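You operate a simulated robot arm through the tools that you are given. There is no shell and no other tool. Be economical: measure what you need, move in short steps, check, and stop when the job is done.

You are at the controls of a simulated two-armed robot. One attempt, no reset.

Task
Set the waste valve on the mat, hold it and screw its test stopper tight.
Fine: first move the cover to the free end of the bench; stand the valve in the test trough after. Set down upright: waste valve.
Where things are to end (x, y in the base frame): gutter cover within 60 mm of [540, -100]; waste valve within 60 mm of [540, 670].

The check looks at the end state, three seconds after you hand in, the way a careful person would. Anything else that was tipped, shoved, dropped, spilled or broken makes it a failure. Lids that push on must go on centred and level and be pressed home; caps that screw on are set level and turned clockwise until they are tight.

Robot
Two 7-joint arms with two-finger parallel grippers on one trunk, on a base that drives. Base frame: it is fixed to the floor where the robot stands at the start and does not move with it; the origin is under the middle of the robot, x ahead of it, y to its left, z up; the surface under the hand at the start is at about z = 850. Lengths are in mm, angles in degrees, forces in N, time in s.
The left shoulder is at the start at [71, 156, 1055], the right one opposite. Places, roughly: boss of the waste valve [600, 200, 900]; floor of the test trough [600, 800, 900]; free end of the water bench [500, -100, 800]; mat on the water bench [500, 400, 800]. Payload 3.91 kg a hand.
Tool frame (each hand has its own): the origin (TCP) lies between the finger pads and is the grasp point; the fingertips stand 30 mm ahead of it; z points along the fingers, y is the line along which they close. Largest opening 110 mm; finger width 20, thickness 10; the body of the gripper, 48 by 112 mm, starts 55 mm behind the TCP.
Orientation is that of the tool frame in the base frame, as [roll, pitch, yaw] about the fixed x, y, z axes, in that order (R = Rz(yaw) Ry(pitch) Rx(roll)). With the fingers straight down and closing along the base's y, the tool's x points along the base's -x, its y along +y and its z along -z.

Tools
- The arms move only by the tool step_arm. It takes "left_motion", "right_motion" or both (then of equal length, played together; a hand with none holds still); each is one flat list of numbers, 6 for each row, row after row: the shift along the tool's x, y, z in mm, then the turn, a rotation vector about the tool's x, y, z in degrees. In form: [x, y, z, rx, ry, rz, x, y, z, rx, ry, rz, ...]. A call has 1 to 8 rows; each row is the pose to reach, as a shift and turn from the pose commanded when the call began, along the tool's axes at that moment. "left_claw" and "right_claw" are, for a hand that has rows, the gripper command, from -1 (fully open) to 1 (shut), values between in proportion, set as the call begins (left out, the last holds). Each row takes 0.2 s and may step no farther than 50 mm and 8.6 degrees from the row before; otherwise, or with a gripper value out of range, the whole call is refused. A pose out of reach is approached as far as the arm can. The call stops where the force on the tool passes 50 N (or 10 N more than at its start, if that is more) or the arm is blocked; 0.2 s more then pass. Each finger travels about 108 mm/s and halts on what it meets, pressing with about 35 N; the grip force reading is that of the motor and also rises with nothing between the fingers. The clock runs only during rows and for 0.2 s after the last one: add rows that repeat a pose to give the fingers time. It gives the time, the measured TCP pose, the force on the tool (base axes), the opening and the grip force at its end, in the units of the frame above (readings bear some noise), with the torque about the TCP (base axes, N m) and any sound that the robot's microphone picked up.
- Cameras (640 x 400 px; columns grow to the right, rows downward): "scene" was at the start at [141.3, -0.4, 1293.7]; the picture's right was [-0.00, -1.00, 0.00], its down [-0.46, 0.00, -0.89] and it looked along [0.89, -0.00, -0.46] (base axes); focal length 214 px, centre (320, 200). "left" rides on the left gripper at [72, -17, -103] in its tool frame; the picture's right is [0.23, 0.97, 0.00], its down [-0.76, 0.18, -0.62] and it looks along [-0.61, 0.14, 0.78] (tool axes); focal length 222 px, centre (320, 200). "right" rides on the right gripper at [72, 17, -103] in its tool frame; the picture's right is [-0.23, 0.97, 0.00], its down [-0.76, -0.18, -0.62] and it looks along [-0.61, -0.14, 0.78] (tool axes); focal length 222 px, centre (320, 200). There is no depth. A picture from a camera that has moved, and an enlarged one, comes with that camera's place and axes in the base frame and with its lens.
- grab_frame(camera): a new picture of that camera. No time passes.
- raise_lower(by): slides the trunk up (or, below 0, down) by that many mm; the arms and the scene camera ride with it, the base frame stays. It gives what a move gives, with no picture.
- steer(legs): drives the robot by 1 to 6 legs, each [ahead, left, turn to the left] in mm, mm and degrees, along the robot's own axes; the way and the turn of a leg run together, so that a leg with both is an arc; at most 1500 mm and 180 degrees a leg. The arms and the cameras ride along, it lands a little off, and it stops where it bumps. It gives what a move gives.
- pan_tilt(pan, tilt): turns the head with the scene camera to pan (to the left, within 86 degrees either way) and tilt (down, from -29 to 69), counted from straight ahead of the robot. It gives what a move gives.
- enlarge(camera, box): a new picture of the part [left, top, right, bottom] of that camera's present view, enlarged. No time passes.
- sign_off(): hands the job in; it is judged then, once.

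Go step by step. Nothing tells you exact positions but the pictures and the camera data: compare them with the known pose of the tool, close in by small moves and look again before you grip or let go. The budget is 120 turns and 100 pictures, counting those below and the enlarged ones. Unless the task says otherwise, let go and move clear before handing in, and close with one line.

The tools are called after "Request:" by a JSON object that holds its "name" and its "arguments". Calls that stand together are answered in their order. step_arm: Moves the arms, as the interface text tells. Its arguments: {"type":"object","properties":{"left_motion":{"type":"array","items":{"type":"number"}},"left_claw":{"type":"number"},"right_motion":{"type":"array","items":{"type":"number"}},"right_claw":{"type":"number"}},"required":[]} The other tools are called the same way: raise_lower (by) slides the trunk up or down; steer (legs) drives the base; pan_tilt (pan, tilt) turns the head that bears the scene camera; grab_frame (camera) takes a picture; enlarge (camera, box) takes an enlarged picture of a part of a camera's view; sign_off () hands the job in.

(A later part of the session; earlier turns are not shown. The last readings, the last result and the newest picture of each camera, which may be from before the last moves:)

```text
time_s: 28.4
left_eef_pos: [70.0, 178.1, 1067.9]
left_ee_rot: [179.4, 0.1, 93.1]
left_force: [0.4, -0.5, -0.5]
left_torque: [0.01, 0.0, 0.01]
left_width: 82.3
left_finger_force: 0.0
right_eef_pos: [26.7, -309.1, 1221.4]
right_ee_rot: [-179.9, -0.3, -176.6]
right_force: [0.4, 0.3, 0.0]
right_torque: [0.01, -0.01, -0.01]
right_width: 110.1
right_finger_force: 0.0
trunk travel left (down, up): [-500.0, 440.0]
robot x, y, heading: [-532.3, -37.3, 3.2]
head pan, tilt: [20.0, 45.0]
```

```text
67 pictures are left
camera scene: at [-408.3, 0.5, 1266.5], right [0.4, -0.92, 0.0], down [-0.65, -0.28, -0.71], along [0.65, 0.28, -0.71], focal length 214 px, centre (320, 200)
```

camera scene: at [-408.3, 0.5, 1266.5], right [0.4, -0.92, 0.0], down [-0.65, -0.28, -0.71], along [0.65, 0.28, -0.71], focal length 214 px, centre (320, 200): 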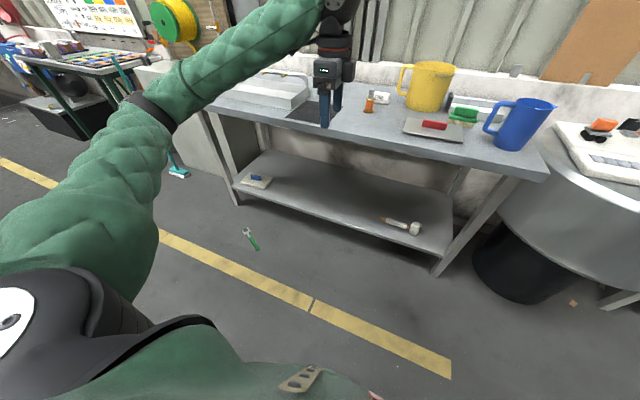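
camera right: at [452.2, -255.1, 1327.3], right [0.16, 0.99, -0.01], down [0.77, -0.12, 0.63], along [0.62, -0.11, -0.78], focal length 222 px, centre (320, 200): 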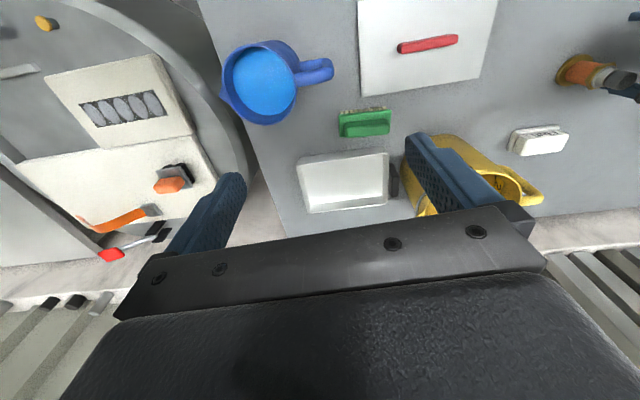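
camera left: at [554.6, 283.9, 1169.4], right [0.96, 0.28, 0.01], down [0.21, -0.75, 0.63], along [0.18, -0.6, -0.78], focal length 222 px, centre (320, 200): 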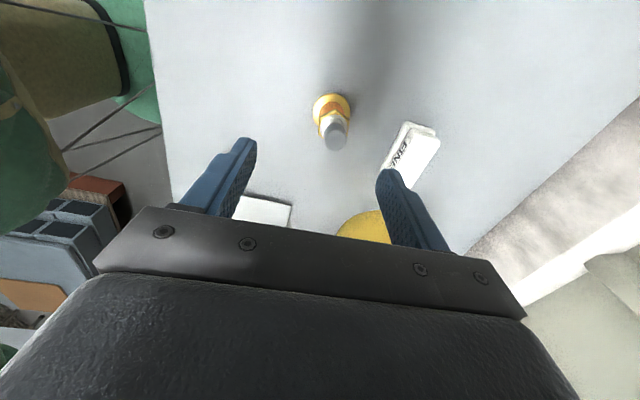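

A green-handled spanner now lies on the floor near (200,800); I'll return it after the main job. I'll raise the trunk for elbow clearance and drive to a better stance at about (-150,300), heading 0.

Request:
{"name": "raise_lower", "arguments": {"by": 150}}

Request:
{"name": "steer", "arguments": {"legs": [[0, 337, -3.3], [382, 0, 0]]}}

Request:
{"name": "pan_tilt", "arguments": {"pan": 0, "tilt": 40}}

Request:
{"name": "grab_frame", "arguments": {"camera": "scene"}}

```text
time_s: 30.2
left_eef_pos: [67.9, 178.1, 1217.5]
left_ee_rot: [179.4, 0.1, 93.1]
left_force: [-0.5, -0.3, -0.8]
left_torque: [-0.02, 0.0, 0.04]
left_width: 82.3
left_finger_force: 0.0
right_eef_pos: [27.0, -309.3, 1371.9]
right_ee_rot: [-179.9, -0.2, -176.4]
right_force: [0.6, 0.2, 0.1]
right_torque: [-0.01, 0.01, 0.0]
right_width: 110.1
right_finger_force: 0.0
trunk travel left (down, up): [-650.0, 290.0]
robot x, y, heading: [-531.7, -31.0, 3.6]
head pan, tilt: [20.0, 45.0]
```

```text
time_s: 34.4
left_eef_pos: [458.6, 474.9, 1216.8]
left_ee_rot: [179.4, 0.0, 89.9]
left_force: [0.9, 0.3, -0.5]
left_torque: [0.0, 0.03, 0.0]
left_width: 82.6
left_finger_force: 0.1
right_eef_pos: [389.0, -8.2, 1372.1]
right_ee_rot: [-179.9, -0.2, -179.8]
right_force: [0.5, -0.7, 0.1]
right_torque: [-0.03, 0.04, -0.01]
right_width: 109.7
right_finger_force: 0.0
trunk travel left (down, up): [-650.0, 290.0]
robot x, y, heading: [-156.1, 298.3, 0.1]
head pan, tilt: [20.0, 45.0]
```

```text
time_s: 35.2
left_eef_pos: [457.2, 475.8, 1216.8]
left_ee_rot: [179.4, 0.1, 89.8]
left_force: [0.0, -0.3, 0.0]
left_torque: [0.0, 0.04, -0.01]
left_width: 82.4
left_finger_force: 0.0
right_eef_pos: [387.4, -9.6, 1371.4]
right_ee_rot: [-179.8, -0.1, -179.8]
right_force: [-0.1, 0.8, 0.0]
right_torque: [-0.02, -0.03, 0.02]
right_width: 109.9
right_finger_force: 0.1
trunk travel left (down, up): [-650.0, 290.0]
robot x, y, heading: [-153.0, 299.3, 0.1]
head pan, tilt: [0.0, 40.0]
```

```text
66 pictures are left
camera scene: at [-20.3, 297.4, 1423.8], right [0.0, -1.0, 0.0], down [-0.64, 0.0, -0.77], along [0.77, 0.0, -0.64], focal length 214 px, centre (320, 200)
```

scene: 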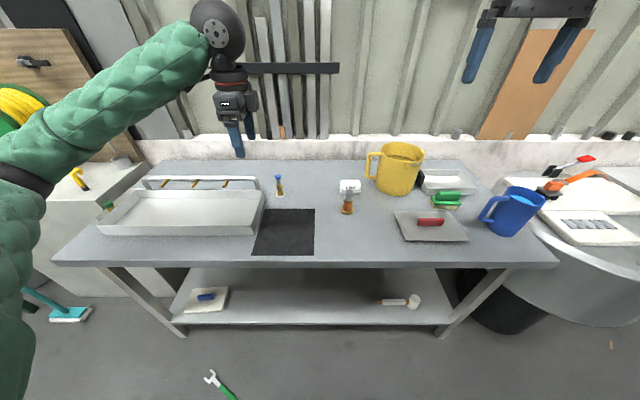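

I have a clear view: valve base near (585,193) upright, mat spanning x 394–608, y 321–523, and the trough to its left. The right hand goes above the valve.

Request:
{"name": "step_arm", "arguments": {"right_motion": [-25, 25, 27, 0, 0, 0, -50, 50, 55, 0, 0, 0, -75, 75, 82, 0, 0, 0, -99, 101, 110, 0, 0, 0, -124, 126, 137, 0, 0, 0, -149, 151, 165, 0, 0, 0, -174, 177, 193, 0, 0, 0, -198, 202, 221, 0, 0, 0], "right_claw": -0.5}}

Request:
{"name": "grab_frame", "arguments": {"camera": "right"}}

Request:
{"name": "grab_frame", "arguments": {"camera": "scene"}}

```text
time_s: 37.0
left_eef_pos: [459.2, 475.2, 1216.7]
left_ee_rot: [179.5, 0.3, 89.8]
left_force: [0.2, 0.6, 0.7]
left_torque: [0.0, 0.04, 0.02]
left_width: 82.6
left_finger_force: 0.1
right_eef_pos: [585.0, 194.3, 1148.6]
right_ee_rot: [-179.8, -0.3, 180.0]
right_force: [0.0, 0.4, 0.3]
right_torque: [-0.02, 0.0, -0.04]
right_width: 82.6
right_finger_force: 0.2
trunk travel left (down, up): [-650.0, 290.0]
robot x, y, heading: [-153.2, 296.2, -0.3]
head pan, tilt: [0.0, 40.0]
```

```text
65 pictures are left
camera right: at [511.9, 211.6, 1253.0], right [0.22, 0.97, 0.0], down [0.76, -0.17, 0.62], along [0.6, -0.14, -0.78], focal length 222 px, centre (320, 200)
```

right: 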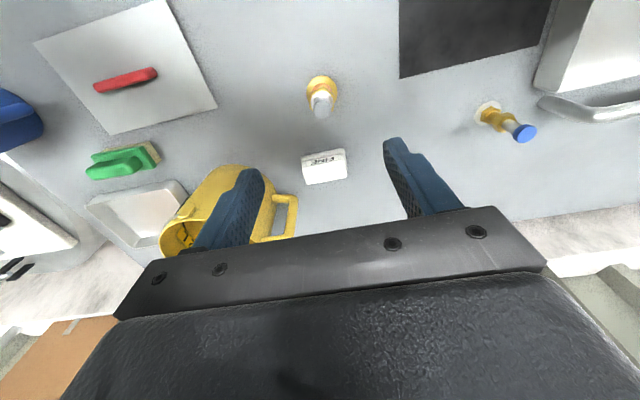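

```text
64 pictures are left
camera scene: at [-18.4, 298.4, 1423.6], right [0.0, -1.0, 0.0], down [-0.64, 0.0, -0.77], along [0.77, 0.0, -0.64], focal length 214 px, centre (320, 200)
```

scene: 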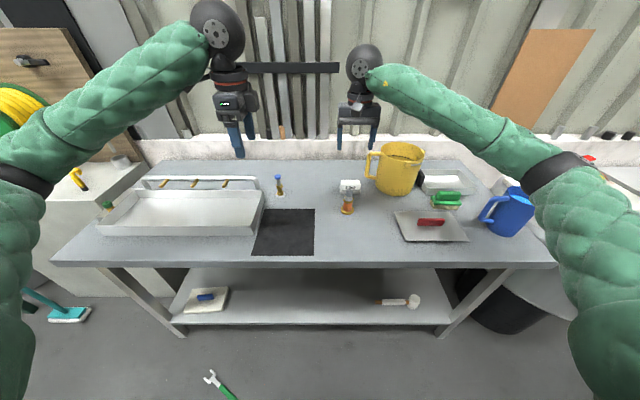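

Valve axis at about (593,195). Lower in two stages, watching the right elbow.

Request:
{"name": "step_arm", "arguments": {"right_motion": [-8, 1, 40, 0, 0, 0, -8, 1, 80, 0, 0, 0, -8, 1, 120, 0, 0, 0, -8, 1, 148, 0, 0, 0]}}

Request:
{"name": "grab_frame", "arguments": {"camera": "right"}}

Request:
{"name": "grab_frame", "arguments": {"camera": "scene"}}

```text
time_s: 38.0
left_eef_pos: [457.6, 474.8, 1217.7]
left_ee_rot: [179.6, 0.1, 89.9]
left_force: [0.3, -0.1, 0.1]
left_torque: [-0.02, 0.02, -0.02]
left_width: 82.6
left_finger_force: 0.0
right_eef_pos: [593.2, 195.1, 1000.8]
right_ee_rot: [-179.9, -0.2, -179.8]
right_force: [0.5, 0.6, 0.4]
right_torque: [-0.01, -0.02, -0.01]
right_width: 82.3
right_finger_force: 0.1
trunk travel left (down, up): [-650.0, 290.0]
robot x, y, heading: [-154.0, 296.8, 0.2]
head pan, tilt: [0.0, 40.0]
```

```text
63 pictures are left
camera right: at [519.0, 212.1, 1105.9], right [0.22, 0.97, 0.0], down [0.76, -0.17, 0.62], along [0.61, -0.14, -0.78], focal length 222 px, centre (320, 200)
```

right: 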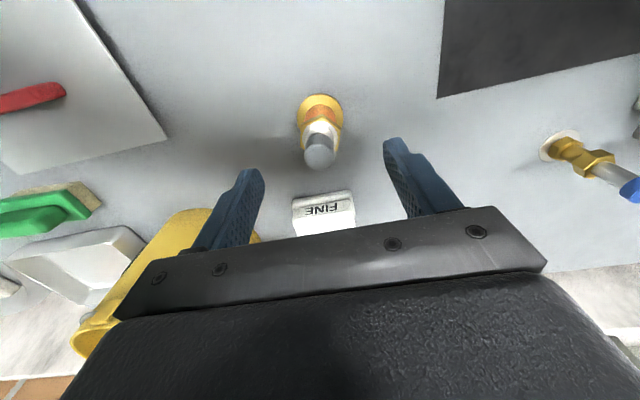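

```text
62 pictures are left
camera scene: at [-19.2, 297.4, 1423.7], right [0.0, -1.0, 0.0], down [-0.64, 0.0, -0.77], along [0.77, 0.0, -0.64], focal length 214 px, centre (320, 200)
```

scene: 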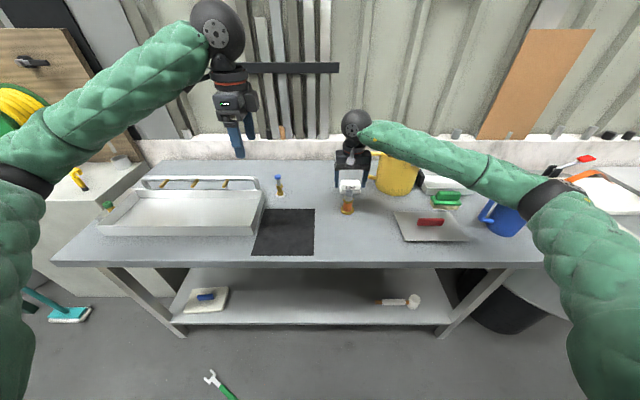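

Centred. Elbow is well above the bench. Down to z≈910.

Request:
{"name": "step_arm", "arguments": {"right_motion": [0, 0, 30, 0, 0, 0, 0, 0, 60, 0, 0, 0, 0, 0, 90, 0, 0, 0]}}

Request:
{"name": "enlarge", "arguments": {"camera": "right", "box": [220, 130, 460, 280]}}

Request:
{"name": "enlarge", "arguments": {"camera": "scene", "box": [280, 100, 480, 260]}}

```text
time_s: 38.9
left_eef_pos: [457.9, 475.0, 1218.3]
left_ee_rot: [179.4, 0.1, 89.8]
left_force: [0.2, 0.2, 0.0]
left_torque: [-0.01, 0.03, -0.03]
left_width: 82.6
left_finger_force: 0.1
right_eef_pos: [591.9, 194.1, 911.8]
right_ee_rot: [-179.9, -0.1, -179.8]
right_force: [0.1, -0.7, -0.3]
right_torque: [-0.01, 0.01, -0.01]
right_width: 82.5
right_finger_force: 0.1
trunk travel left (down, up): [-650.0, 290.0]
robot x, y, heading: [-151.8, 299.2, 0.2]
head pan, tilt: [0.0, 40.0]
```

```text
2.67 times, centred on (340, 205) of right
camera zoom: at [519.5, 210.6, 1016.0], right [0.22, 0.97, 0.0], down [0.76, -0.17, 0.62], along [0.61, -0.14, -0.78], focal length 592 px, centre (267, 187)
```

zoom: 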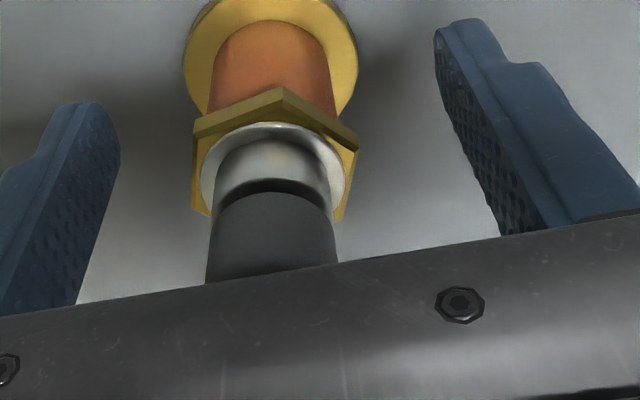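

```text
2.50 times, centred on (380, 180) of scene
camera zoom: at [-19.3, 297.0, 1423.8], right [0.0, -1.0, 0.0], down [-0.64, 0.0, -0.77], along [0.77, 0.0, -0.64], focal length 536 px, centre (170, 250)
```

zoom: 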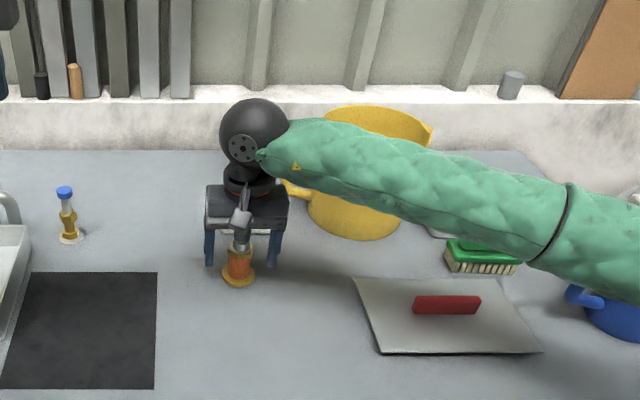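

The hex flats face the fingers nicely. Close and lift slightly.

Request:
{"name": "step_arm", "arguments": {"right_motion": [0, 0, 0, 0, 0, 0, 0, 0, 0, 0, 0, 0, 0, 0, 0, 0, 0, 0], "right_claw": 1}}

Request:
{"name": "step_arm", "arguments": {"right_motion": [0, 0, -10, 0, 0, 0, 0, 0, -30, 0, 0, 0, 0, 0, -60, 0, 0, 0]}}

Request:
{"name": "enlarge", "arguments": {"camera": "scene", "box": [280, 100, 480, 260]}}

```text
time_s: 39.6
left_eef_pos: [458.4, 475.9, 1217.6]
left_ee_rot: [179.3, 0.0, 89.9]
left_force: [-1.2, 1.5, 0.2]
left_torque: [0.02, 0.01, 0.0]
left_width: 82.3
left_finger_force: 0.0
right_eef_pos: [592.3, 193.5, 912.2]
right_ee_rot: [-179.9, -0.1, -179.8]
right_force: [-1.6, 0.6, 0.8]
right_torque: [0.13, 0.04, 0.03]
right_width: 36.0
right_finger_force: 35.1
trunk travel left (down, up): [-650.0, 290.0]
robot x, y, heading: [-155.4, 296.8, 0.1]
head pan, tilt: [0.0, 40.0]
```

```text
time_s: 40.5
left_eef_pos: [457.5, 476.1, 1217.0]
left_ee_rot: [179.5, 0.1, 89.7]
left_force: [0.0, 0.1, 0.4]
left_torque: [0.01, -0.03, -0.02]
left_width: 82.4
left_finger_force: 0.0
right_eef_pos: [592.6, 193.6, 972.8]
right_ee_rot: [-179.9, -0.2, -179.9]
right_force: [0.4, 1.6, -3.8]
right_torque: [-0.03, 0.09, 0.01]
right_width: 35.9
right_finger_force: 34.3
trunk travel left (down, up): [-650.0, 290.0]
robot x, y, heading: [-155.0, 294.0, 0.3]
head pan, tilt: [0.0, 40.0]
```

```text
2.50 times, centred on (380, 180) of scene
camera zoom: at [-19.9, 297.8, 1423.7], right [0.0, -1.0, 0.0], down [-0.64, 0.0, -0.77], along [0.77, 0.0, -0.64], focal length 536 px, centre (170, 250)
```

zoom: 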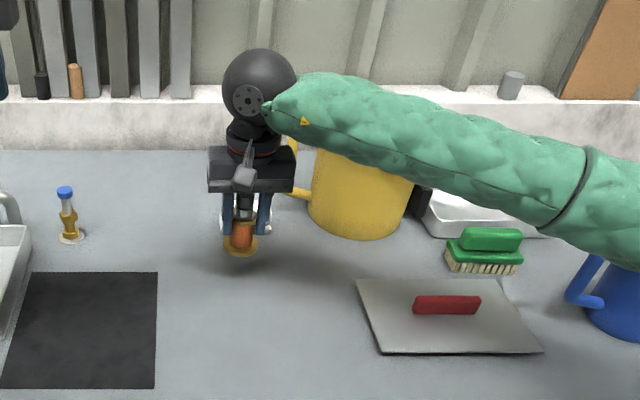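

The valve came up cleanly. I'll carry it over the mat to about (510,410) while the left hand moves aside and turns back to its natural yaw.

Request:
{"name": "step_arm", "arguments": {"left_motion": [30, -7, 0, 0, 0, -8.5, 60, -14, 0, 0, 0, -17, 90, -21, 0, 0, 0, -25.5, 120, -28, 0, 0, 0, -34, 140, -35, 0, 0, 0, -42.5, 160, -42, 0, 0, 0, -51, 165, -50, 0, 0, 0, -59.5, 165, -58, 0, 0, 0, -68], "right_motion": [0, 0, -15, 0, 0, 0, 12, 30, -15, 0, 0, 0, 24, 62, -15, 0, 0, 0, 36, 94, -15, 0, 0, 0, 48, 126, -15, 0, 0, 0, 60, 158, -15, 0, 0, 0, 72, 190, -15, 0, 0, 0, 83, 216, -15, 0, 0, 0]}}

Request:
{"name": "grab_frame", "arguments": {"camera": "scene"}}

```text
time_s: 42.2
left_eef_pos: [399.4, 641.6, 1216.7]
left_ee_rot: [180.0, 0.6, 157.9]
left_force: [0.2, 0.0, -0.4]
left_torque: [0.03, -0.03, 0.01]
left_width: 82.3
left_finger_force: 0.0
right_eef_pos: [508.5, 412.0, 988.1]
right_ee_rot: [-179.8, -0.1, -179.9]
right_force: [0.1, -0.3, -4.6]
right_torque: [0.0, 0.01, 0.0]
right_width: 35.8
right_finger_force: 35.3
trunk travel left (down, up): [-650.0, 290.0]
robot x, y, heading: [-155.6, 300.3, 0.3]
head pan, tilt: [0.0, 40.0]
```

```text
58 pictures are left
camera scene: at [-20.0, 298.7, 1423.7], right [0.0, -1.0, 0.0], down [-0.64, 0.0, -0.77], along [0.77, 0.0, -0.64], focal length 214 px, centre (320, 200)
```

scene: 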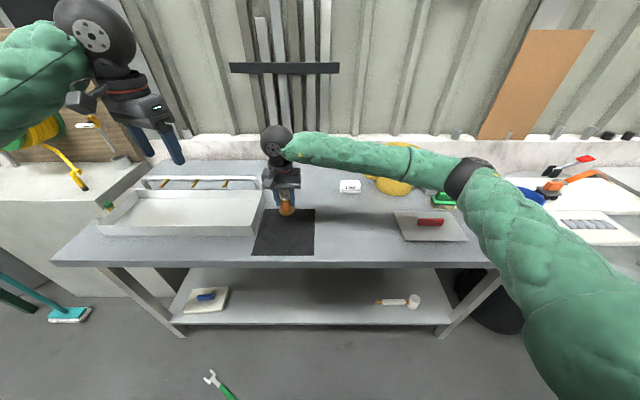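

Lower the valve to the mat, feeling for contact.

Request:
{"name": "step_arm", "arguments": {"right_motion": [0, 0, 30, 0, 0, 0, 0, 0, 60, 0, 0, 0, 0, 0, 69, 0, 0, 0, 0, 0, 72, 0, 0, 0, 0, 0, 74, 0, 0, 0, 0, 0, 76, 0, 0, 0]}}

Request:
{"name": "enlarge", "arguments": {"camera": "scene", "box": [220, 120, 380, 270]}}

```text
time_s: 43.6
left_eef_pos: [400.2, 640.9, 1217.9]
left_ee_rot: [180.0, 0.6, 157.8]
left_force: [-0.5, -0.4, -0.3]
left_torque: [0.0, 0.0, -0.01]
left_width: 82.5
left_finger_force: 0.0
right_eef_pos: [509.6, 410.4, 912.8]
right_ee_rot: [-179.8, -0.1, -179.8]
right_force: [-0.8, -1.6, 6.6]
right_torque: [0.17, -0.04, 0.03]
right_width: 35.8
right_finger_force: 34.5
trunk travel left (down, up): [-650.0, 290.0]
robot x, y, heading: [-151.4, 297.9, -0.0]
head pan, tilt: [0.0, 40.0]
```

```text
2.67 times, centred on (300, 195) of scene
camera zoom: at [-20.4, 297.5, 1424.0], right [0.0, -1.0, 0.0], down [-0.64, 0.0, -0.77], along [0.77, 0.0, -0.64], focal length 572 px, centre (373, 213)
```

zoom: 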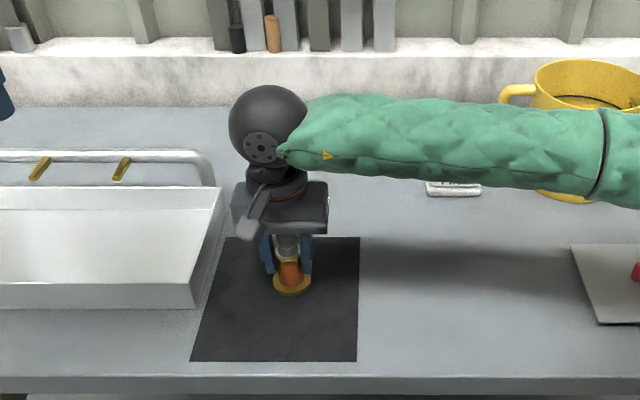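

Valve stands on the mat. Release gently and raise the right hand clear.

Request:
{"name": "step_arm", "arguments": {"right_motion": [0, 0, -1, 0, 0, 0, 0, 0, -1, 0, 0, 0, 0, 0, -1, 0, 0, 0], "right_claw": -0.1}}

Request:
{"name": "step_arm", "arguments": {"right_motion": [0, 0, -30, 0, 0, 0, 0, 0, -80, 0, 0, 0, 0, 0, -130, 0, 0, 0, 0, 0, -180, 0, 0, 0]}}

Request:
{"name": "grab_frame", "arguments": {"camera": "right"}}

```text
time_s: 44.5
left_eef_pos: [399.7, 641.5, 1215.3]
left_ee_rot: [179.9, 0.6, 157.8]
left_force: [-0.2, -0.3, -0.3]
left_torque: [0.01, 0.0, 0.02]
left_width: 82.6
left_finger_force: 0.0
right_eef_pos: [508.0, 410.0, 911.3]
right_ee_rot: [-179.9, -0.2, -179.9]
right_force: [-0.1, 0.1, -0.4]
right_torque: [-0.03, -0.03, -0.01]
right_width: 60.3
right_finger_force: 0.1
trunk travel left (down, up): [-650.0, 290.0]
robot x, y, heading: [-154.9, 296.9, 0.3]
head pan, tilt: [0.0, 40.0]
```

```text
time_s: 45.5
left_eef_pos: [399.3, 641.4, 1217.4]
left_ee_rot: [179.9, 0.6, 157.7]
left_force: [0.0, -0.9, -0.2]
left_torque: [-0.01, 0.04, -0.02]
left_width: 82.7
left_finger_force: 0.0
right_eef_pos: [508.5, 408.4, 1090.5]
right_ee_rot: [-180.0, -0.2, -179.8]
right_force: [0.2, 1.1, -0.8]
right_torque: [0.02, -0.04, 0.0]
right_width: 60.5
right_finger_force: 0.1
trunk travel left (down, up): [-650.0, 290.0]
robot x, y, heading: [-156.6, 298.9, 0.0]
head pan, tilt: [0.0, 40.0]
```

```text
56 pictures are left
camera right: at [435.1, 426.0, 1195.5], right [0.22, 0.97, 0.0], down [0.76, -0.17, 0.62], along [0.61, -0.14, -0.78], focal length 222 px, centre (320, 200)
```

right: 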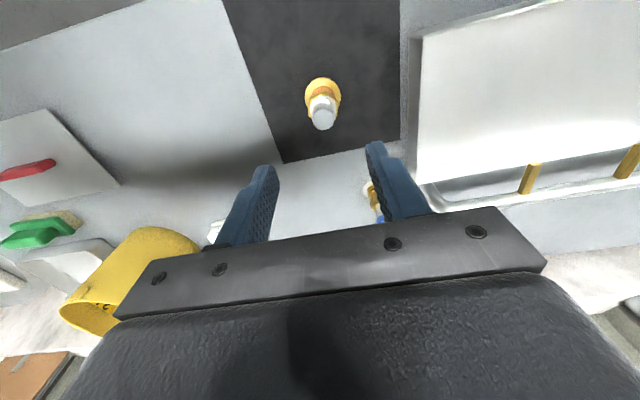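

Valve stands at (510,410). Next the left hand squares up, then pitches forward 55° (fingers 35° below horizontal) at a standoff in front of the valve.

Request:
{"name": "step_arm", "arguments": {"left_motion": [0, 0, 0, 0, 0, -7.4, 0, 0, 0, 0, 0, -14.8, 0, 0, 0, 0, 0, -22.2]}}

Request:
{"name": "step_arm", "arguments": {"left_motion": [4, -28, 26, 0, -7, 0, 8, -56, 52, 0, -14, 0, 12, -84, 78, 0, -21, 0, 16, -112, 104, 0, -28, 0, 20, -140, 130, 0, -35, 0, 24, -168, 156, 0, -42, 0, 27, -197, 182, 0, -49, 0, 29, -226, 207, 0, -55, 0], "left_claw": -0.2}}

Request:
{"name": "grab_frame", "arguments": {"camera": "scene"}}

Request:
{"name": "grab_frame", "arguments": {"camera": "left"}}

```text
time_s: 46.2
left_eef_pos: [401.5, 640.1, 1215.8]
left_ee_rot: [-179.8, 0.6, -179.9]
left_force: [1.0, 0.3, 0.6]
left_torque: [-0.02, 0.0, -0.01]
left_width: 82.6
left_finger_force: 0.1
right_eef_pos: [508.8, 408.4, 1091.7]
right_ee_rot: [-179.9, -0.2, -179.7]
right_force: [-0.4, 0.0, 1.5]
right_torque: [0.0, -0.03, 0.01]
right_width: 60.4
right_finger_force: 0.1
trunk travel left (down, up): [-650.0, 290.0]
robot x, y, heading: [-151.6, 298.0, 0.0]
head pan, tilt: [0.0, 40.0]
```

```text
time_s: 48.0
left_eef_pos: [425.2, 390.0, 997.7]
left_ee_rot: [-179.7, 55.6, -179.8]
left_force: [0.5, -0.7, 0.3]
left_torque: [-0.03, -0.03, 0.0]
left_width: 65.9
left_finger_force: 0.0
left hand out of reach, approached as far as the arm can: row 4, 5, 6, 7, 8
right_eef_pos: [510.1, 408.0, 1090.8]
right_ee_rot: [-179.9, -0.2, -179.8]
right_force: [-0.1, -0.3, -0.1]
right_torque: [0.05, 0.01, -0.03]
right_width: 60.6
right_finger_force: 0.0
trunk travel left (down, up): [-650.0, 290.0]
robot x, y, heading: [-155.1, 297.6, -0.1]
head pan, tilt: [0.0, 40.0]
```

```text
55 pictures are left
camera scene: at [-19.5, 297.2, 1423.8], right [0.0, -1.0, 0.0], down [-0.64, 0.0, -0.77], along [0.77, 0.0, -0.64], focal length 214 px, centre (320, 200)
```

scene: 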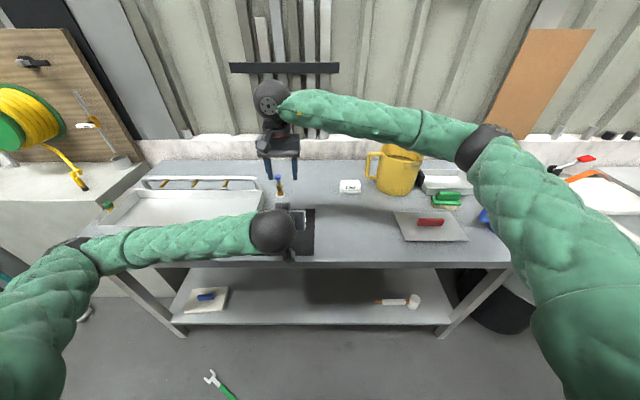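

```text
54 pictures are left
camera left: at [297.9, 375.1, 995.3], right [-0.13, 0.97, -0.19], down [-0.08, 0.18, 0.98], along [0.99, 0.14, 0.06], focal length 222 px, centre (320, 200)
```

left: 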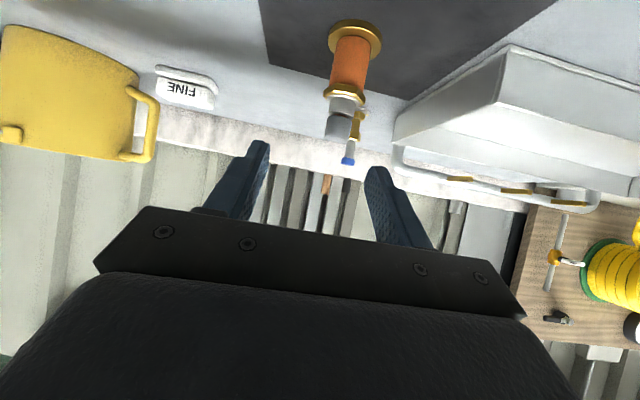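

The left hand is in the intended attitude. Align laterally first, then check.

Request:
{"name": "step_arm", "arguments": {"left_motion": [13, 10, 10, 0, 0, 0, 26, 20, 25, 0, 0, 0]}}

Request:
{"name": "grab_frame", "arguments": {"camera": "left"}}

Request:
{"name": "grab_frame", "arguments": {"camera": "scene"}}

```text
time_s: 48.6
left_eef_pos: [430.6, 410.1, 962.3]
left_ee_rot: [-179.7, 55.7, -179.8]
left_force: [0.0, -1.3, -0.3]
left_torque: [0.0, 0.0, -0.01]
left_width: 65.9
left_finger_force: 0.0
right_eef_pos: [509.3, 409.2, 1090.3]
right_ee_rot: [-179.9, -0.1, -179.9]
right_force: [0.3, 0.7, 0.0]
right_torque: [-0.03, -0.02, 0.01]
right_width: 60.5
right_finger_force: 0.0
trunk travel left (down, up): [-650.0, 290.0]
robot x, y, heading: [-152.1, 300.0, -0.0]
head pan, tilt: [0.0, 40.0]
```

```text
53 pictures are left
camera left: at [304.5, 393.8, 959.8], right [-0.13, 0.97, -0.19], down [-0.08, 0.18, 0.98], along [0.99, 0.14, 0.06], focal length 222 px, centre (320, 200)
```

left: 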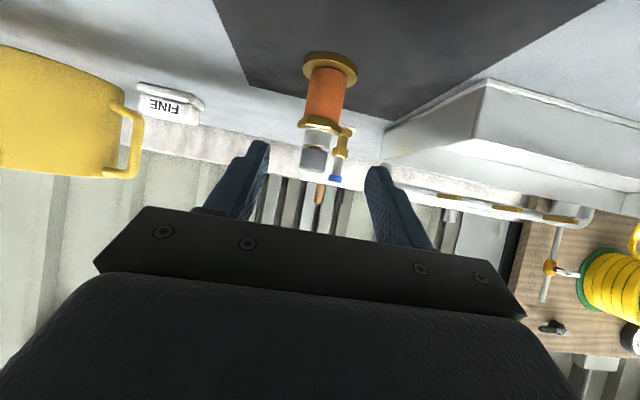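

```text
52 pictures are left
camera scene: at [-19.9, 297.9, 1423.8], right [0.0, -1.0, 0.0], down [-0.64, 0.0, -0.77], along [0.77, 0.0, -0.64], focal length 214 px, centre (320, 200)
```

scene: 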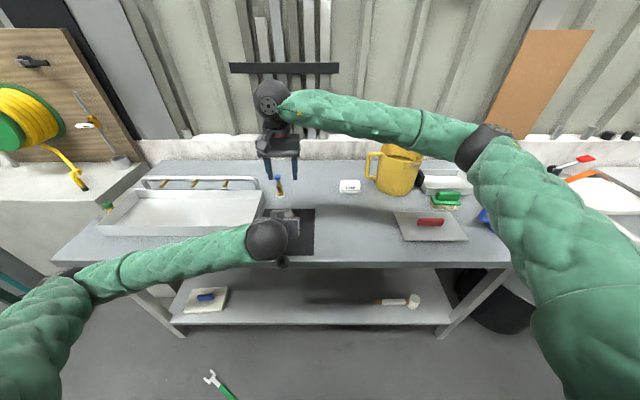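

Valve hex measures (510,411,905), right on the fingers' line. Advance along the fingers.

Request:
{"name": "step_arm", "arguments": {"left_motion": [0, 0, 30, 0, 0, 0, 1, 0, 60, 0, 0, 0, 1, 0, 85, 0, 0, 0]}}

Request:
{"name": "enlarge", "arguments": {"camera": "left", "box": [200, 60, 440, 260]}}

Request:
{"name": "grab_frame", "arguments": {"camera": "scene"}}

```text
time_s: 49.5
left_eef_pos: [501.4, 410.6, 912.3]
left_ee_rot: [-179.8, 55.5, -179.8]
left_force: [-0.1, -0.1, 0.2]
left_torque: [0.02, 0.01, -0.02]
left_width: 65.8
left_finger_force: 0.0
right_eef_pos: [509.3, 409.4, 1090.9]
right_ee_rot: [-179.9, -0.2, -179.7]
right_force: [0.8, 0.4, -0.2]
right_torque: [0.01, -0.03, 0.0]
right_width: 60.1
right_finger_force: 0.3
trunk travel left (down, up): [-650.0, 290.0]
robot x, y, heading: [-153.1, 298.7, 0.3]
head pan, tilt: [0.0, 40.0]
```

```text
2.00 times, centred on (320, 160) of left
camera zoom: at [375.5, 394.6, 909.7], right [-0.13, 0.97, -0.19], down [-0.08, 0.18, 0.98], along [0.99, 0.14, 0.06], focal length 444 px, centre (320, 280)
```

zoom: 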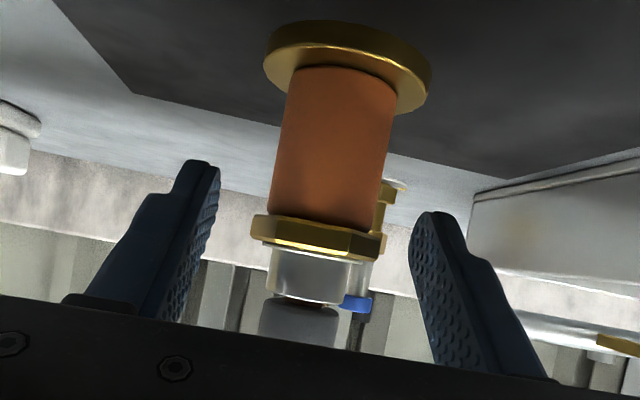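

```text
50 pictures are left
camera scene: at [-19.5, 297.6, 1423.8], right [0.0, -1.0, 0.0], down [-0.64, 0.0, -0.77], along [0.77, 0.0, -0.64], focal length 214 px, centre (320, 200)
```

scene: 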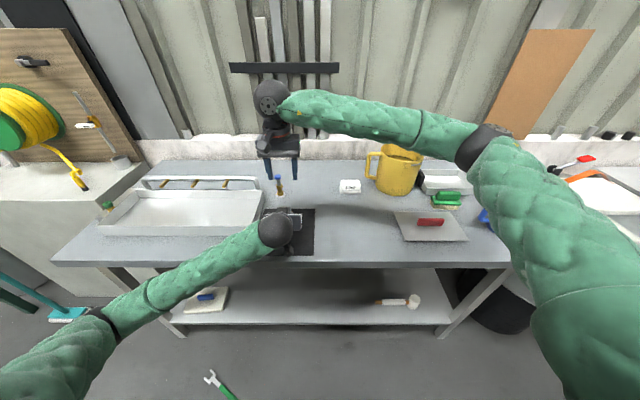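

Nearly there; advance 9 mm more and close on the hex.

Request:
{"name": "step_arm", "arguments": {"left_motion": [0, 0, 9, 0, 0, 0, 0, 0, 9, 0, 0, 0]}}

Request:
{"name": "step_arm", "arguments": {"left_motion": [0, 0, 0, 0, 0, 0, 0, 0, 0, 0, 0, 0, 0, 0, 0, 0, 0, 0], "left_claw": 1}}

Request:
{"name": "grab_frame", "arguments": {"camera": "right"}}

Request:
{"name": "enlarge", "arguments": {"camera": "left", "box": [200, 60, 440, 260]}}

```text
time_s: 50.0
left_eef_pos: [509.0, 411.2, 907.2]
left_ee_rot: [-179.8, 55.5, -179.9]
left_force: [-0.2, -0.3, 0.3]
left_torque: [0.0, 0.01, -0.02]
left_width: 66.4
left_finger_force: 0.1
right_eef_pos: [509.1, 409.1, 1091.2]
right_ee_rot: [-179.9, 0.0, -179.8]
right_force: [0.7, 0.0, 0.2]
right_torque: [-0.01, 0.0, -0.03]
right_width: 60.3
right_finger_force: 0.1
trunk travel left (down, up): [-650.0, 290.0]
robot x, y, heading: [-156.7, 297.2, 0.3]
head pan, tilt: [0.0, 40.0]
```

```text
time_s: 50.9
left_eef_pos: [508.2, 410.6, 906.3]
left_ee_rot: [-179.7, 55.6, -179.8]
left_force: [0.5, 0.9, -0.1]
left_torque: [0.02, -0.11, 0.05]
left_width: 36.6
left_finger_force: 34.9
right_eef_pos: [508.9, 408.6, 1091.6]
right_ee_rot: [-179.9, -0.3, -179.8]
right_force: [-0.6, 0.4, 0.0]
right_torque: [0.01, 0.01, 0.0]
right_width: 60.7
right_finger_force: 0.0
trunk travel left (down, up): [-650.0, 290.0]
robot x, y, heading: [-153.1, 297.7, 0.0]
head pan, tilt: [0.0, 40.0]
```

```text
49 pictures are left
camera right: at [435.9, 425.8, 1194.9], right [0.22, 0.97, 0.0], down [0.76, -0.17, 0.62], along [0.61, -0.14, -0.78], focal length 222 px, centre (320, 200)
```

right: 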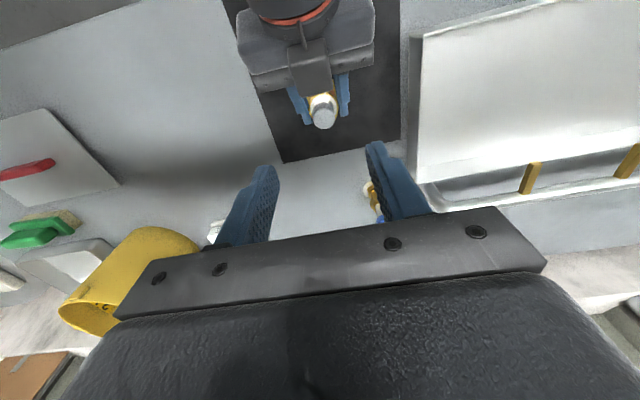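

```text
2.00 times, centred on (320, 160) of left
camera zoom: at [382.8, 394.7, 904.3], right [-0.13, 0.97, -0.19], down [-0.08, 0.18, 0.98], along [0.99, 0.14, 0.06], focal length 444 px, centre (320, 280)
```

zoom: 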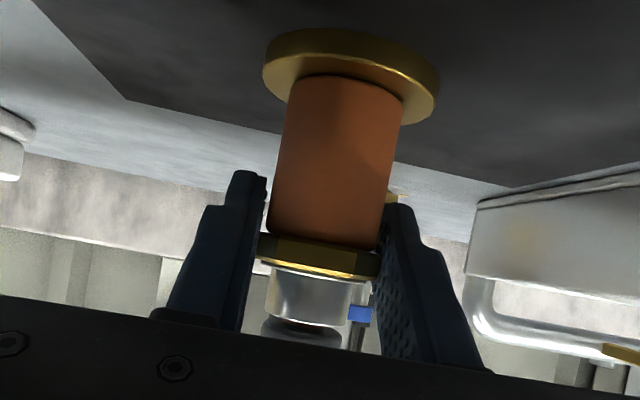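

The left hand holds the hex firmly; the stopper is near (510,411), top ≈952. The right hand now winds back -85° and lowers to just above the stopper.

Request:
{"name": "step_arm", "arguments": {"right_motion": [0, 0, 5, 0, 0, -8.5, 0, 1, 10, 0, 0, -17, 0, 1, 20, 0, 0, -25.5, -1, 2, 30, 0, 0, -34, -1, 2, 40, 0, 0, -42.5, -1, 2, 50, 0, 0, -51, -1, 2, 60, 0, 0, -59.5, -1, 2, 70, 0, 0, -68], "right_claw": -0.1}}

Request:
{"name": "step_arm", "arguments": {"right_motion": [0, 0, 0, 0, 0, -8.5, 0, 0, 15, 0, 0, -17]}}

Request:
{"name": "grab_frame", "arguments": {"camera": "right"}}

Request:
{"name": "enlarge", "arguments": {"camera": "scene", "box": [200, 120, 400, 280]}}

```text
time_s: 52.6
left_eef_pos: [510.1, 409.4, 906.0]
left_ee_rot: [-179.6, 55.7, -179.8]
left_force: [0.7, 0.2, -0.4]
left_torque: [0.05, -0.14, 0.05]
left_width: 36.3
left_finger_force: 34.6
right_eef_pos: [510.0, 412.1, 1021.0]
right_ee_rot: [179.9, -0.1, -111.7]
right_force: [0.2, -0.2, -0.2]
right_torque: [0.01, 0.01, 0.01]
right_width: 60.6
right_finger_force: 0.0
trunk travel left (down, up): [-650.0, 290.0]
robot x, y, heading: [-157.8, 297.0, 0.3]
head pan, tilt: [0.0, 40.0]
```

```text
time_s: 53.2
left_eef_pos: [510.2, 410.7, 905.9]
left_ee_rot: [-179.7, 55.5, -179.8]
left_force: [0.4, 0.7, -0.5]
left_torque: [0.04, -0.04, 0.02]
left_width: 35.9
left_finger_force: 34.5
right_eef_pos: [508.9, 412.5, 1021.4]
right_ee_rot: [179.9, -0.2, -103.3]
right_force: [0.9, -0.6, -0.1]
right_torque: [0.0, 0.0, -0.01]
right_width: 60.5
right_finger_force: 0.0
right hand out of reach, approached as far as the arm can: row 2
trunk travel left (down, up): [-650.0, 290.0]
robot x, y, heading: [-155.8, 302.1, 0.5]
head pan, tilt: [0.0, 40.0]
```

```text
47 pictures are left
camera right: at [475.6, 345.9, 1125.5], right [-0.9, 0.44, 0.0], down [0.35, 0.7, 0.62], along [0.28, 0.56, -0.78], focal length 222 px, centre (320, 200)
```

right: 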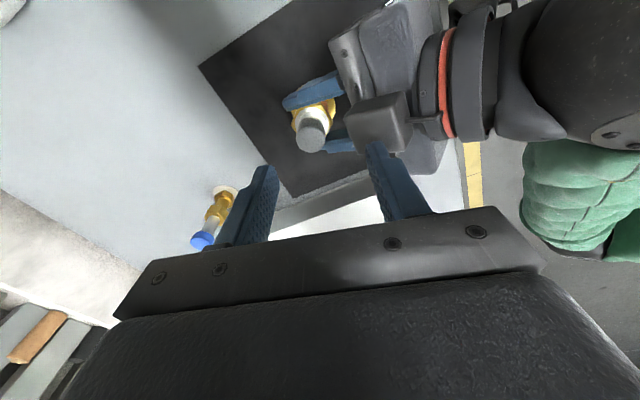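

```text
2.50 times, centred on (300, 200) of scene
camera zoom: at [-19.8, 297.6, 1423.7], right [0.0, -1.0, 0.0], down [-0.64, 0.0, -0.77], along [0.77, 0.0, -0.64], focal length 536 px, centre (370, 200)
```

zoom: 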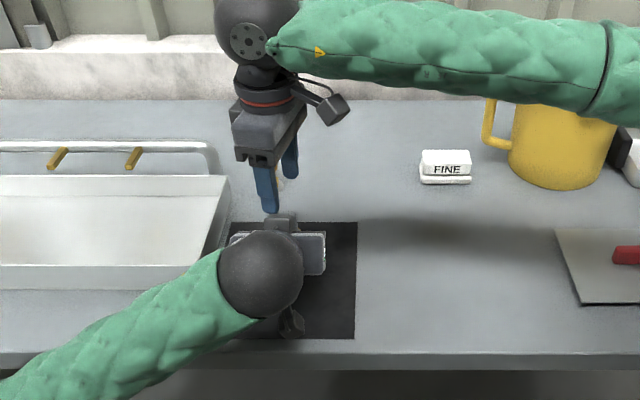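

The wrist limit is near -77°, and the left gripper's housing sits close behind, so I'll keep the right fingers within ±30° of the y line. Rotate to -30°, then measure the stopper again.

Request:
{"name": "step_arm", "arguments": {"right_motion": [0, 0, 0, 0, 0, 8, 0, 0, 0, 0, 0, 16, 0, 0, 0, 0, 0, 24, 0, 0, 0, 0, 0, 32, 0, 0, 0, 0, 0, 40, 0, 0, 0, 0, 0, 46.5]}}

Request:
{"name": "enlarge", "arguments": {"camera": "right", "box": [200, 60, 440, 240]}}

```text
time_s: 54.6
left_eef_pos: [511.3, 410.3, 905.2]
left_ee_rot: [-179.7, 55.8, -179.7]
left_force: [0.6, 0.9, 0.3]
left_torque: [-0.03, 0.04, 0.0]
left_width: 34.2
left_finger_force: 34.9
right_eef_pos: [509.2, 412.3, 1022.6]
right_ee_rot: [-180.0, -0.2, -149.9]
right_force: [0.6, -0.3, 0.3]
right_torque: [-0.04, 0.02, 0.0]
right_width: 60.8
right_finger_force: 0.0
trunk travel left (down, up): [-650.0, 290.0]
robot x, y, heading: [-156.9, 295.1, -0.0]
head pan, tilt: [0.0, 40.0]
```

```text
2.22 times, centred on (320, 150) of right
camera zoom: at [437.0, 390.9, 1126.2], right [-0.29, 0.96, 0.0], down [0.75, 0.23, 0.62], along [0.59, 0.18, -0.78], focal length 494 px, centre (320, 311)
```

zoom: 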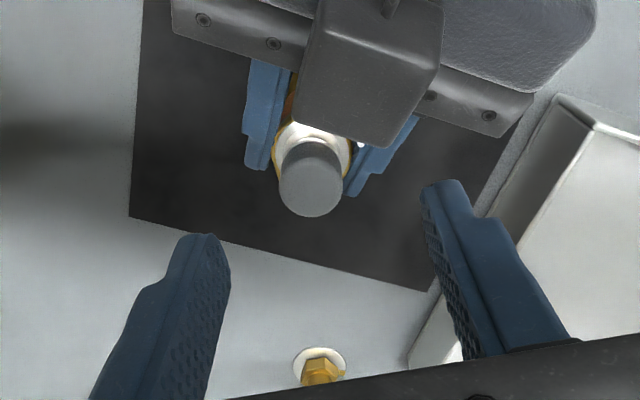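

Stopper axis ≈(513,411). I'll come down with the fingers along y and a narrow opening to clear the left gripper's housing.

Request:
{"name": "step_arm", "arguments": {"right_motion": [0, 0, 0, 0, 0, 7.5, 0, 0, 0, 0, 0, 15, 0, 0, 0, 0, 0, 22.5, 0, 0, 0, 0, 0, 30], "right_claw": 0.2}}

Request:
{"name": "step_arm", "arguments": {"right_motion": [-3, -1, 10, 0, 0, 0, -3, -1, 28, 0, 0, 0]}}

Request:
{"name": "enlarge", "arguments": {"camera": "right", "box": [200, 60, 440, 240]}}

```text
time_s: 55.6
left_eef_pos: [509.6, 411.4, 906.4]
left_ee_rot: [-179.7, 55.6, -179.8]
left_force: [0.3, 1.2, 1.0]
left_torque: [-0.06, 0.04, 0.02]
left_width: 34.6
left_finger_force: 35.2
right_eef_pos: [508.9, 411.6, 1020.8]
right_ee_rot: [-179.8, -0.2, -179.9]
right_force: [0.2, -0.1, -1.0]
right_torque: [0.0, 0.0, 0.01]
right_width: 44.2
right_finger_force: 0.0
trunk travel left (down, up): [-650.0, 290.0]
robot x, y, heading: [-151.2, 297.8, 0.2]
head pan, tilt: [0.0, 40.0]
```

```text
time_s: 56.2
left_eef_pos: [509.1, 411.0, 905.7]
left_ee_rot: [-179.7, 55.5, -179.8]
left_force: [0.3, 0.2, 0.6]
left_torque: [-0.06, -0.01, 0.0]
left_width: 34.7
left_finger_force: 35.0
right_eef_pos: [512.1, 411.2, 994.1]
right_ee_rot: [-179.9, -0.1, -179.8]
right_force: [1.4, 0.3, 0.5]
right_torque: [-0.03, -0.02, 0.07]
right_width: 43.9
right_finger_force: 0.0
trunk travel left (down, up): [-650.0, 290.0]
robot x, y, heading: [-155.6, 297.8, 0.2]
head pan, tilt: [0.0, 40.0]
```

```text
2.22 times, centred on (320, 150) of right
camera zoom: at [438.6, 428.2, 1098.1], right [0.22, 0.97, 0.0], down [0.76, -0.17, 0.62], along [0.61, -0.14, -0.78], focal length 494 px, centre (320, 311)
```

zoom: 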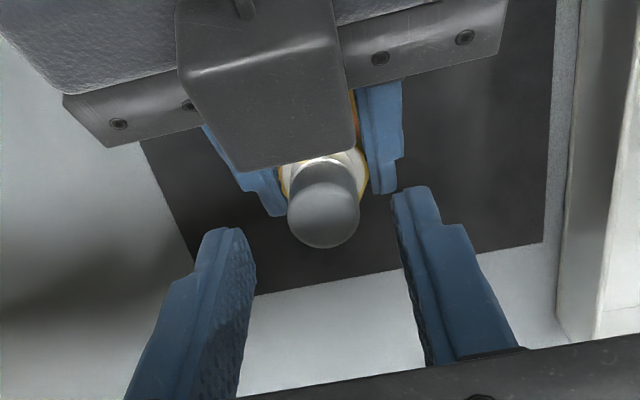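

Aligned. Lower to z≈966 and close on the stopper, then start the first clockwise stroke later after checking.

Request:
{"name": "step_arm", "arguments": {"right_motion": [-1.5, 0, 14, 0, 0, 0, -1.5, 0, 28, 0, 0, 0]}}

Request:
{"name": "step_arm", "arguments": {"right_motion": [0, 0, 0, 0, 0, 0, 0, 0, 0, 0, 0, 0], "right_claw": 1}}

Request:
{"name": "enlarge", "arguments": {"camera": "right", "box": [200, 60, 440, 240]}}

```text
time_s: 56.9
left_eef_pos: [508.8, 410.2, 907.1]
left_ee_rot: [-179.7, 55.7, -179.8]
left_force: [-0.4, 0.0, 1.8]
left_torque: [-0.08, 0.03, 0.01]
left_width: 34.5
left_finger_force: 35.4
right_eef_pos: [513.7, 411.1, 965.9]
right_ee_rot: [-179.9, -0.2, -179.8]
right_force: [-0.8, 0.0, -0.5]
right_torque: [0.02, -0.07, -0.01]
right_width: 43.8
right_finger_force: 0.0
trunk travel left (down, up): [-650.0, 290.0]
robot x, y, heading: [-156.0, 298.5, 0.4]
head pan, tilt: [0.0, 40.0]
```

```text
time_s: 57.5
left_eef_pos: [508.9, 410.8, 905.6]
left_ee_rot: [-179.8, 55.6, -179.8]
left_force: [0.2, 3.5, 0.2]
left_torque: [-0.03, 0.07, 0.07]
left_width: 34.3
left_finger_force: 35.2
right_eef_pos: [512.4, 410.8, 965.2]
right_ee_rot: [-180.0, -0.1, -179.8]
right_force: [0.6, -4.3, 1.6]
right_torque: [-0.11, -0.05, -0.02]
right_width: 21.8
right_finger_force: 35.3
trunk travel left (down, up): [-650.0, 290.0]
robot x, y, heading: [-152.2, 294.2, 0.4]
head pan, tilt: [0.0, 40.0]
```

```text
2.22 times, centred on (320, 150) of right
camera zoom: at [439.6, 428.4, 1069.7], right [0.22, 0.97, 0.0], down [0.76, -0.17, 0.62], along [0.61, -0.14, -0.78], focal length 494 px, centre (320, 311)
```

zoom: 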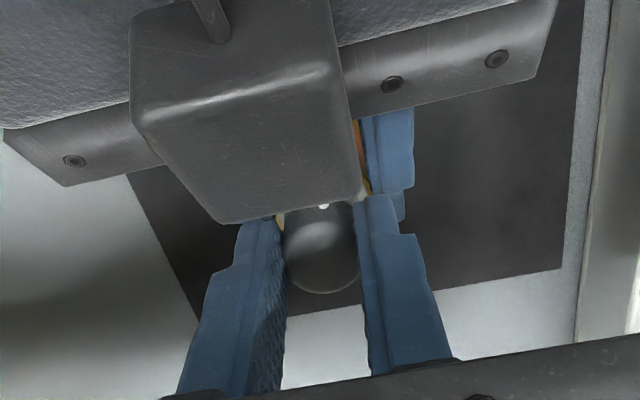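

The stopper is gripped (22 mm). First clockwise stroke of 34°.

Request:
{"name": "step_arm", "arguments": {"right_motion": [0, 0, 0, 0, 0, 8.5, 0, 0, 0, 0, 0, 17, 0, 0, 0, 0, 0, 25.5, 0, 0, 0, 0, 0, 34]}}

Request:
{"name": "enlarge", "arguments": {"camera": "right", "box": [200, 60, 440, 240]}}

```text
time_s: 58.5
left_eef_pos: [509.6, 409.5, 906.0]
left_ee_rot: [-179.5, 55.6, -179.8]
left_force: [-6.2, -14.0, 7.3]
left_torque: [0.32, -0.22, -0.14]
left_width: 34.4
left_finger_force: 35.3
right_eef_pos: [512.7, 411.8, 963.2]
right_ee_rot: [-179.9, -0.1, 146.0]
right_force: [6.4, 14.7, -10.8]
right_torque: [0.54, -0.17, 0.11]
right_width: 21.7
right_finger_force: 35.0
trunk travel left (down, up): [-650.0, 290.0]
robot x, y, heading: [-150.5, 298.6, 0.4]
head pan, tilt: [0.0, 40.0]
```

```text
2.22 times, centred on (320, 150) of right
camera zoom: at [461.9, 466.4, 1069.0], right [0.73, 0.68, 0.0], down [0.53, -0.57, 0.62], along [0.42, -0.46, -0.78], focal length 494 px, centre (320, 311)
```

zoom: 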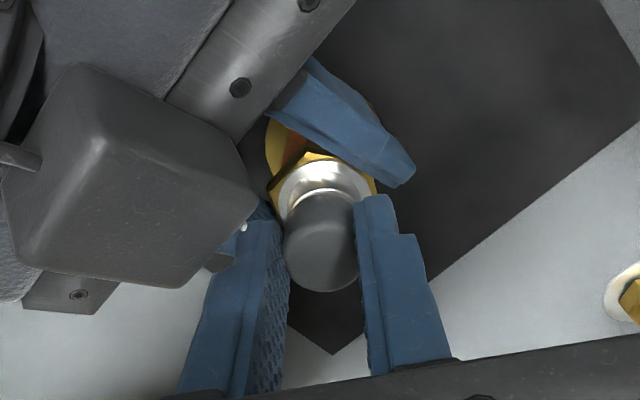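

The stopper turns; some side load arises because the fingers neared the left gripper's housing. I'll open, swing back to about -45°, where there's more room.

Request:
{"name": "step_arm", "arguments": {"right_motion": [0, 0, 0, 0, 0, 0, 0, 0, 0, 0, 0, -8.5, 0, 0, 0, 0, 0, -17, 0, 0, 0, 0, 0, -25.5, 0, 0, 0, 0, 0, -34, 0, 0, 0, 0, 0, -42.5, 0, 0, 0, 0, 0, -51, 0, 0, 0, 0, 0, -59.5], "right_claw": 0.35}}

Request:
{"name": "enlarge", "arguments": {"camera": "right", "box": [200, 60, 440, 240]}}

```text
time_s: 60.2
left_eef_pos: [509.3, 411.7, 906.0]
left_ee_rot: [-179.6, 55.5, -179.8]
left_force: [0.1, 1.4, 1.7]
left_torque: [0.06, -0.02, 0.03]
left_width: 34.4
left_finger_force: 34.9
right_eef_pos: [513.2, 411.5, 965.2]
right_ee_rot: [-180.0, -0.3, -154.1]
right_force: [-0.8, 0.2, 0.5]
right_torque: [0.02, 0.0, 0.03]
right_width: 35.6
right_finger_force: 0.1
trunk travel left (down, up): [-650.0, 290.0]
robot x, y, heading: [-152.5, 298.3, 0.2]
head pan, tilt: [0.0, 40.0]
```

```text
2.22 times, centred on (320, 150) of right
camera zoom: at [439.7, 395.4, 1070.1], right [-0.22, 0.98, 0.0], down [0.76, 0.17, 0.62], along [0.61, 0.14, -0.78], focal length 494 px, centre (320, 311)
```

zoom: 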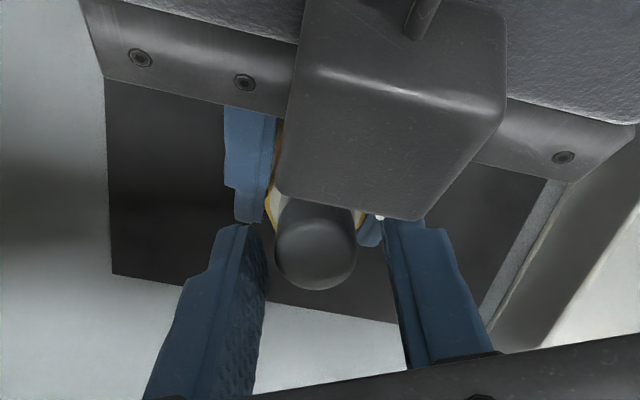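

Well centred. Close and turn +51°.

Request:
{"name": "step_arm", "arguments": {"right_motion": [0, 0, 0, 0, 0, 0, 0, 0, 0, 0, 0, 0, 0, 0, 0, 0, 0, 8.5, 0, 0, 0.5, 0, 0, 17, 0, 0, 0.5, 0, 0, 25.5, 0, 0, 0.5, 0, 0, 34, 0, 0, 0.5, 0, 0, 42.5, 0, 0, 0.5, 0, 0, 51], "right_claw": 1}}

Request:
{"name": "step_arm", "arguments": {"right_motion": [0, 0, 0, 0, 0, 0, 0, 0, 0, 0, 0, -8.5, 0, 0, 0, 0, 0, -17, 0, 0, 0, 0, 0, -25.5, 0, 0, 0, 0, 0, -34, 0, 0, 0, 0, 0, -42.5, 0, 0, 0, 0, 0, -51, 0, 0, 0, 0, 0, -59.5], "right_claw": 0.35}}

Request:
{"name": "step_arm", "arguments": {"right_motion": [0, 0, 0, 0, 0, 0, 0, 0, 0, 0, 0, 0, 0, 0, 0, 0, 0, 8.5, 0, 0, 0.5, 0, 0, 17, 0, 0, 0.5, 0, 0, 25.5, 0, 0, 0.5, 0, 0, 34, 0, 0, 0.5, 0, 0, 42.5, 0, 0, 0.5, 0, 0, 51], "right_claw": 1}}

```text
time_s: 62.0
left_eef_pos: [508.7, 408.9, 905.7]
left_ee_rot: [-179.6, 55.5, -179.8]
left_force: [2.2, -11.6, 1.4]
left_torque: [0.13, -0.03, -0.47]
left_width: 34.8
left_finger_force: 35.3
right_eef_pos: [513.4, 411.0, 964.6]
right_ee_rot: [-179.9, -0.1, 154.7]
right_force: [-2.2, 11.4, -4.7]
right_torque: [0.55, 0.17, 0.41]
right_width: 21.9
right_finger_force: 35.3
trunk travel left (down, up): [-650.0, 290.0]
robot x, y, heading: [-153.8, 300.2, -0.0]
head pan, tilt: [0.0, 40.0]
```

```text
time_s: 63.9
left_eef_pos: [509.4, 410.7, 906.2]
left_ee_rot: [-179.7, 55.5, -179.8]
left_force: [0.8, 1.1, 1.2]
left_torque: [-0.01, -0.04, 0.04]
left_width: 34.2
left_finger_force: 35.0
right_eef_pos: [513.1, 410.6, 965.3]
right_ee_rot: [-179.9, -0.2, -145.7]
right_force: [-0.9, 0.4, -0.2]
right_torque: [0.02, 0.01, 0.01]
right_width: 35.9
right_finger_force: 0.0
trunk travel left (down, up): [-650.0, 290.0]
robot x, y, heading: [-157.2, 296.8, 0.2]
head pan, tilt: [0.0, 40.0]
```

```text
time_s: 65.7
left_eef_pos: [509.7, 411.1, 906.4]
left_ee_rot: [-179.6, 55.7, -179.8]
left_force: [2.5, -3.7, 0.4]
left_torque: [0.11, 0.04, -0.09]
left_width: 34.6
left_finger_force: 35.1
right_eef_pos: [513.2, 410.9, 964.4]
right_ee_rot: [-179.9, -0.2, 163.2]
right_force: [-2.5, 4.5, -0.4]
right_torque: [0.17, 0.15, 0.09]
right_width: 21.9
right_finger_force: 35.1
trunk travel left (down, up): [-650.0, 290.0]
robot x, y, heading: [-153.0, 294.6, 0.1]
head pan, tilt: [0.0, 40.0]
```

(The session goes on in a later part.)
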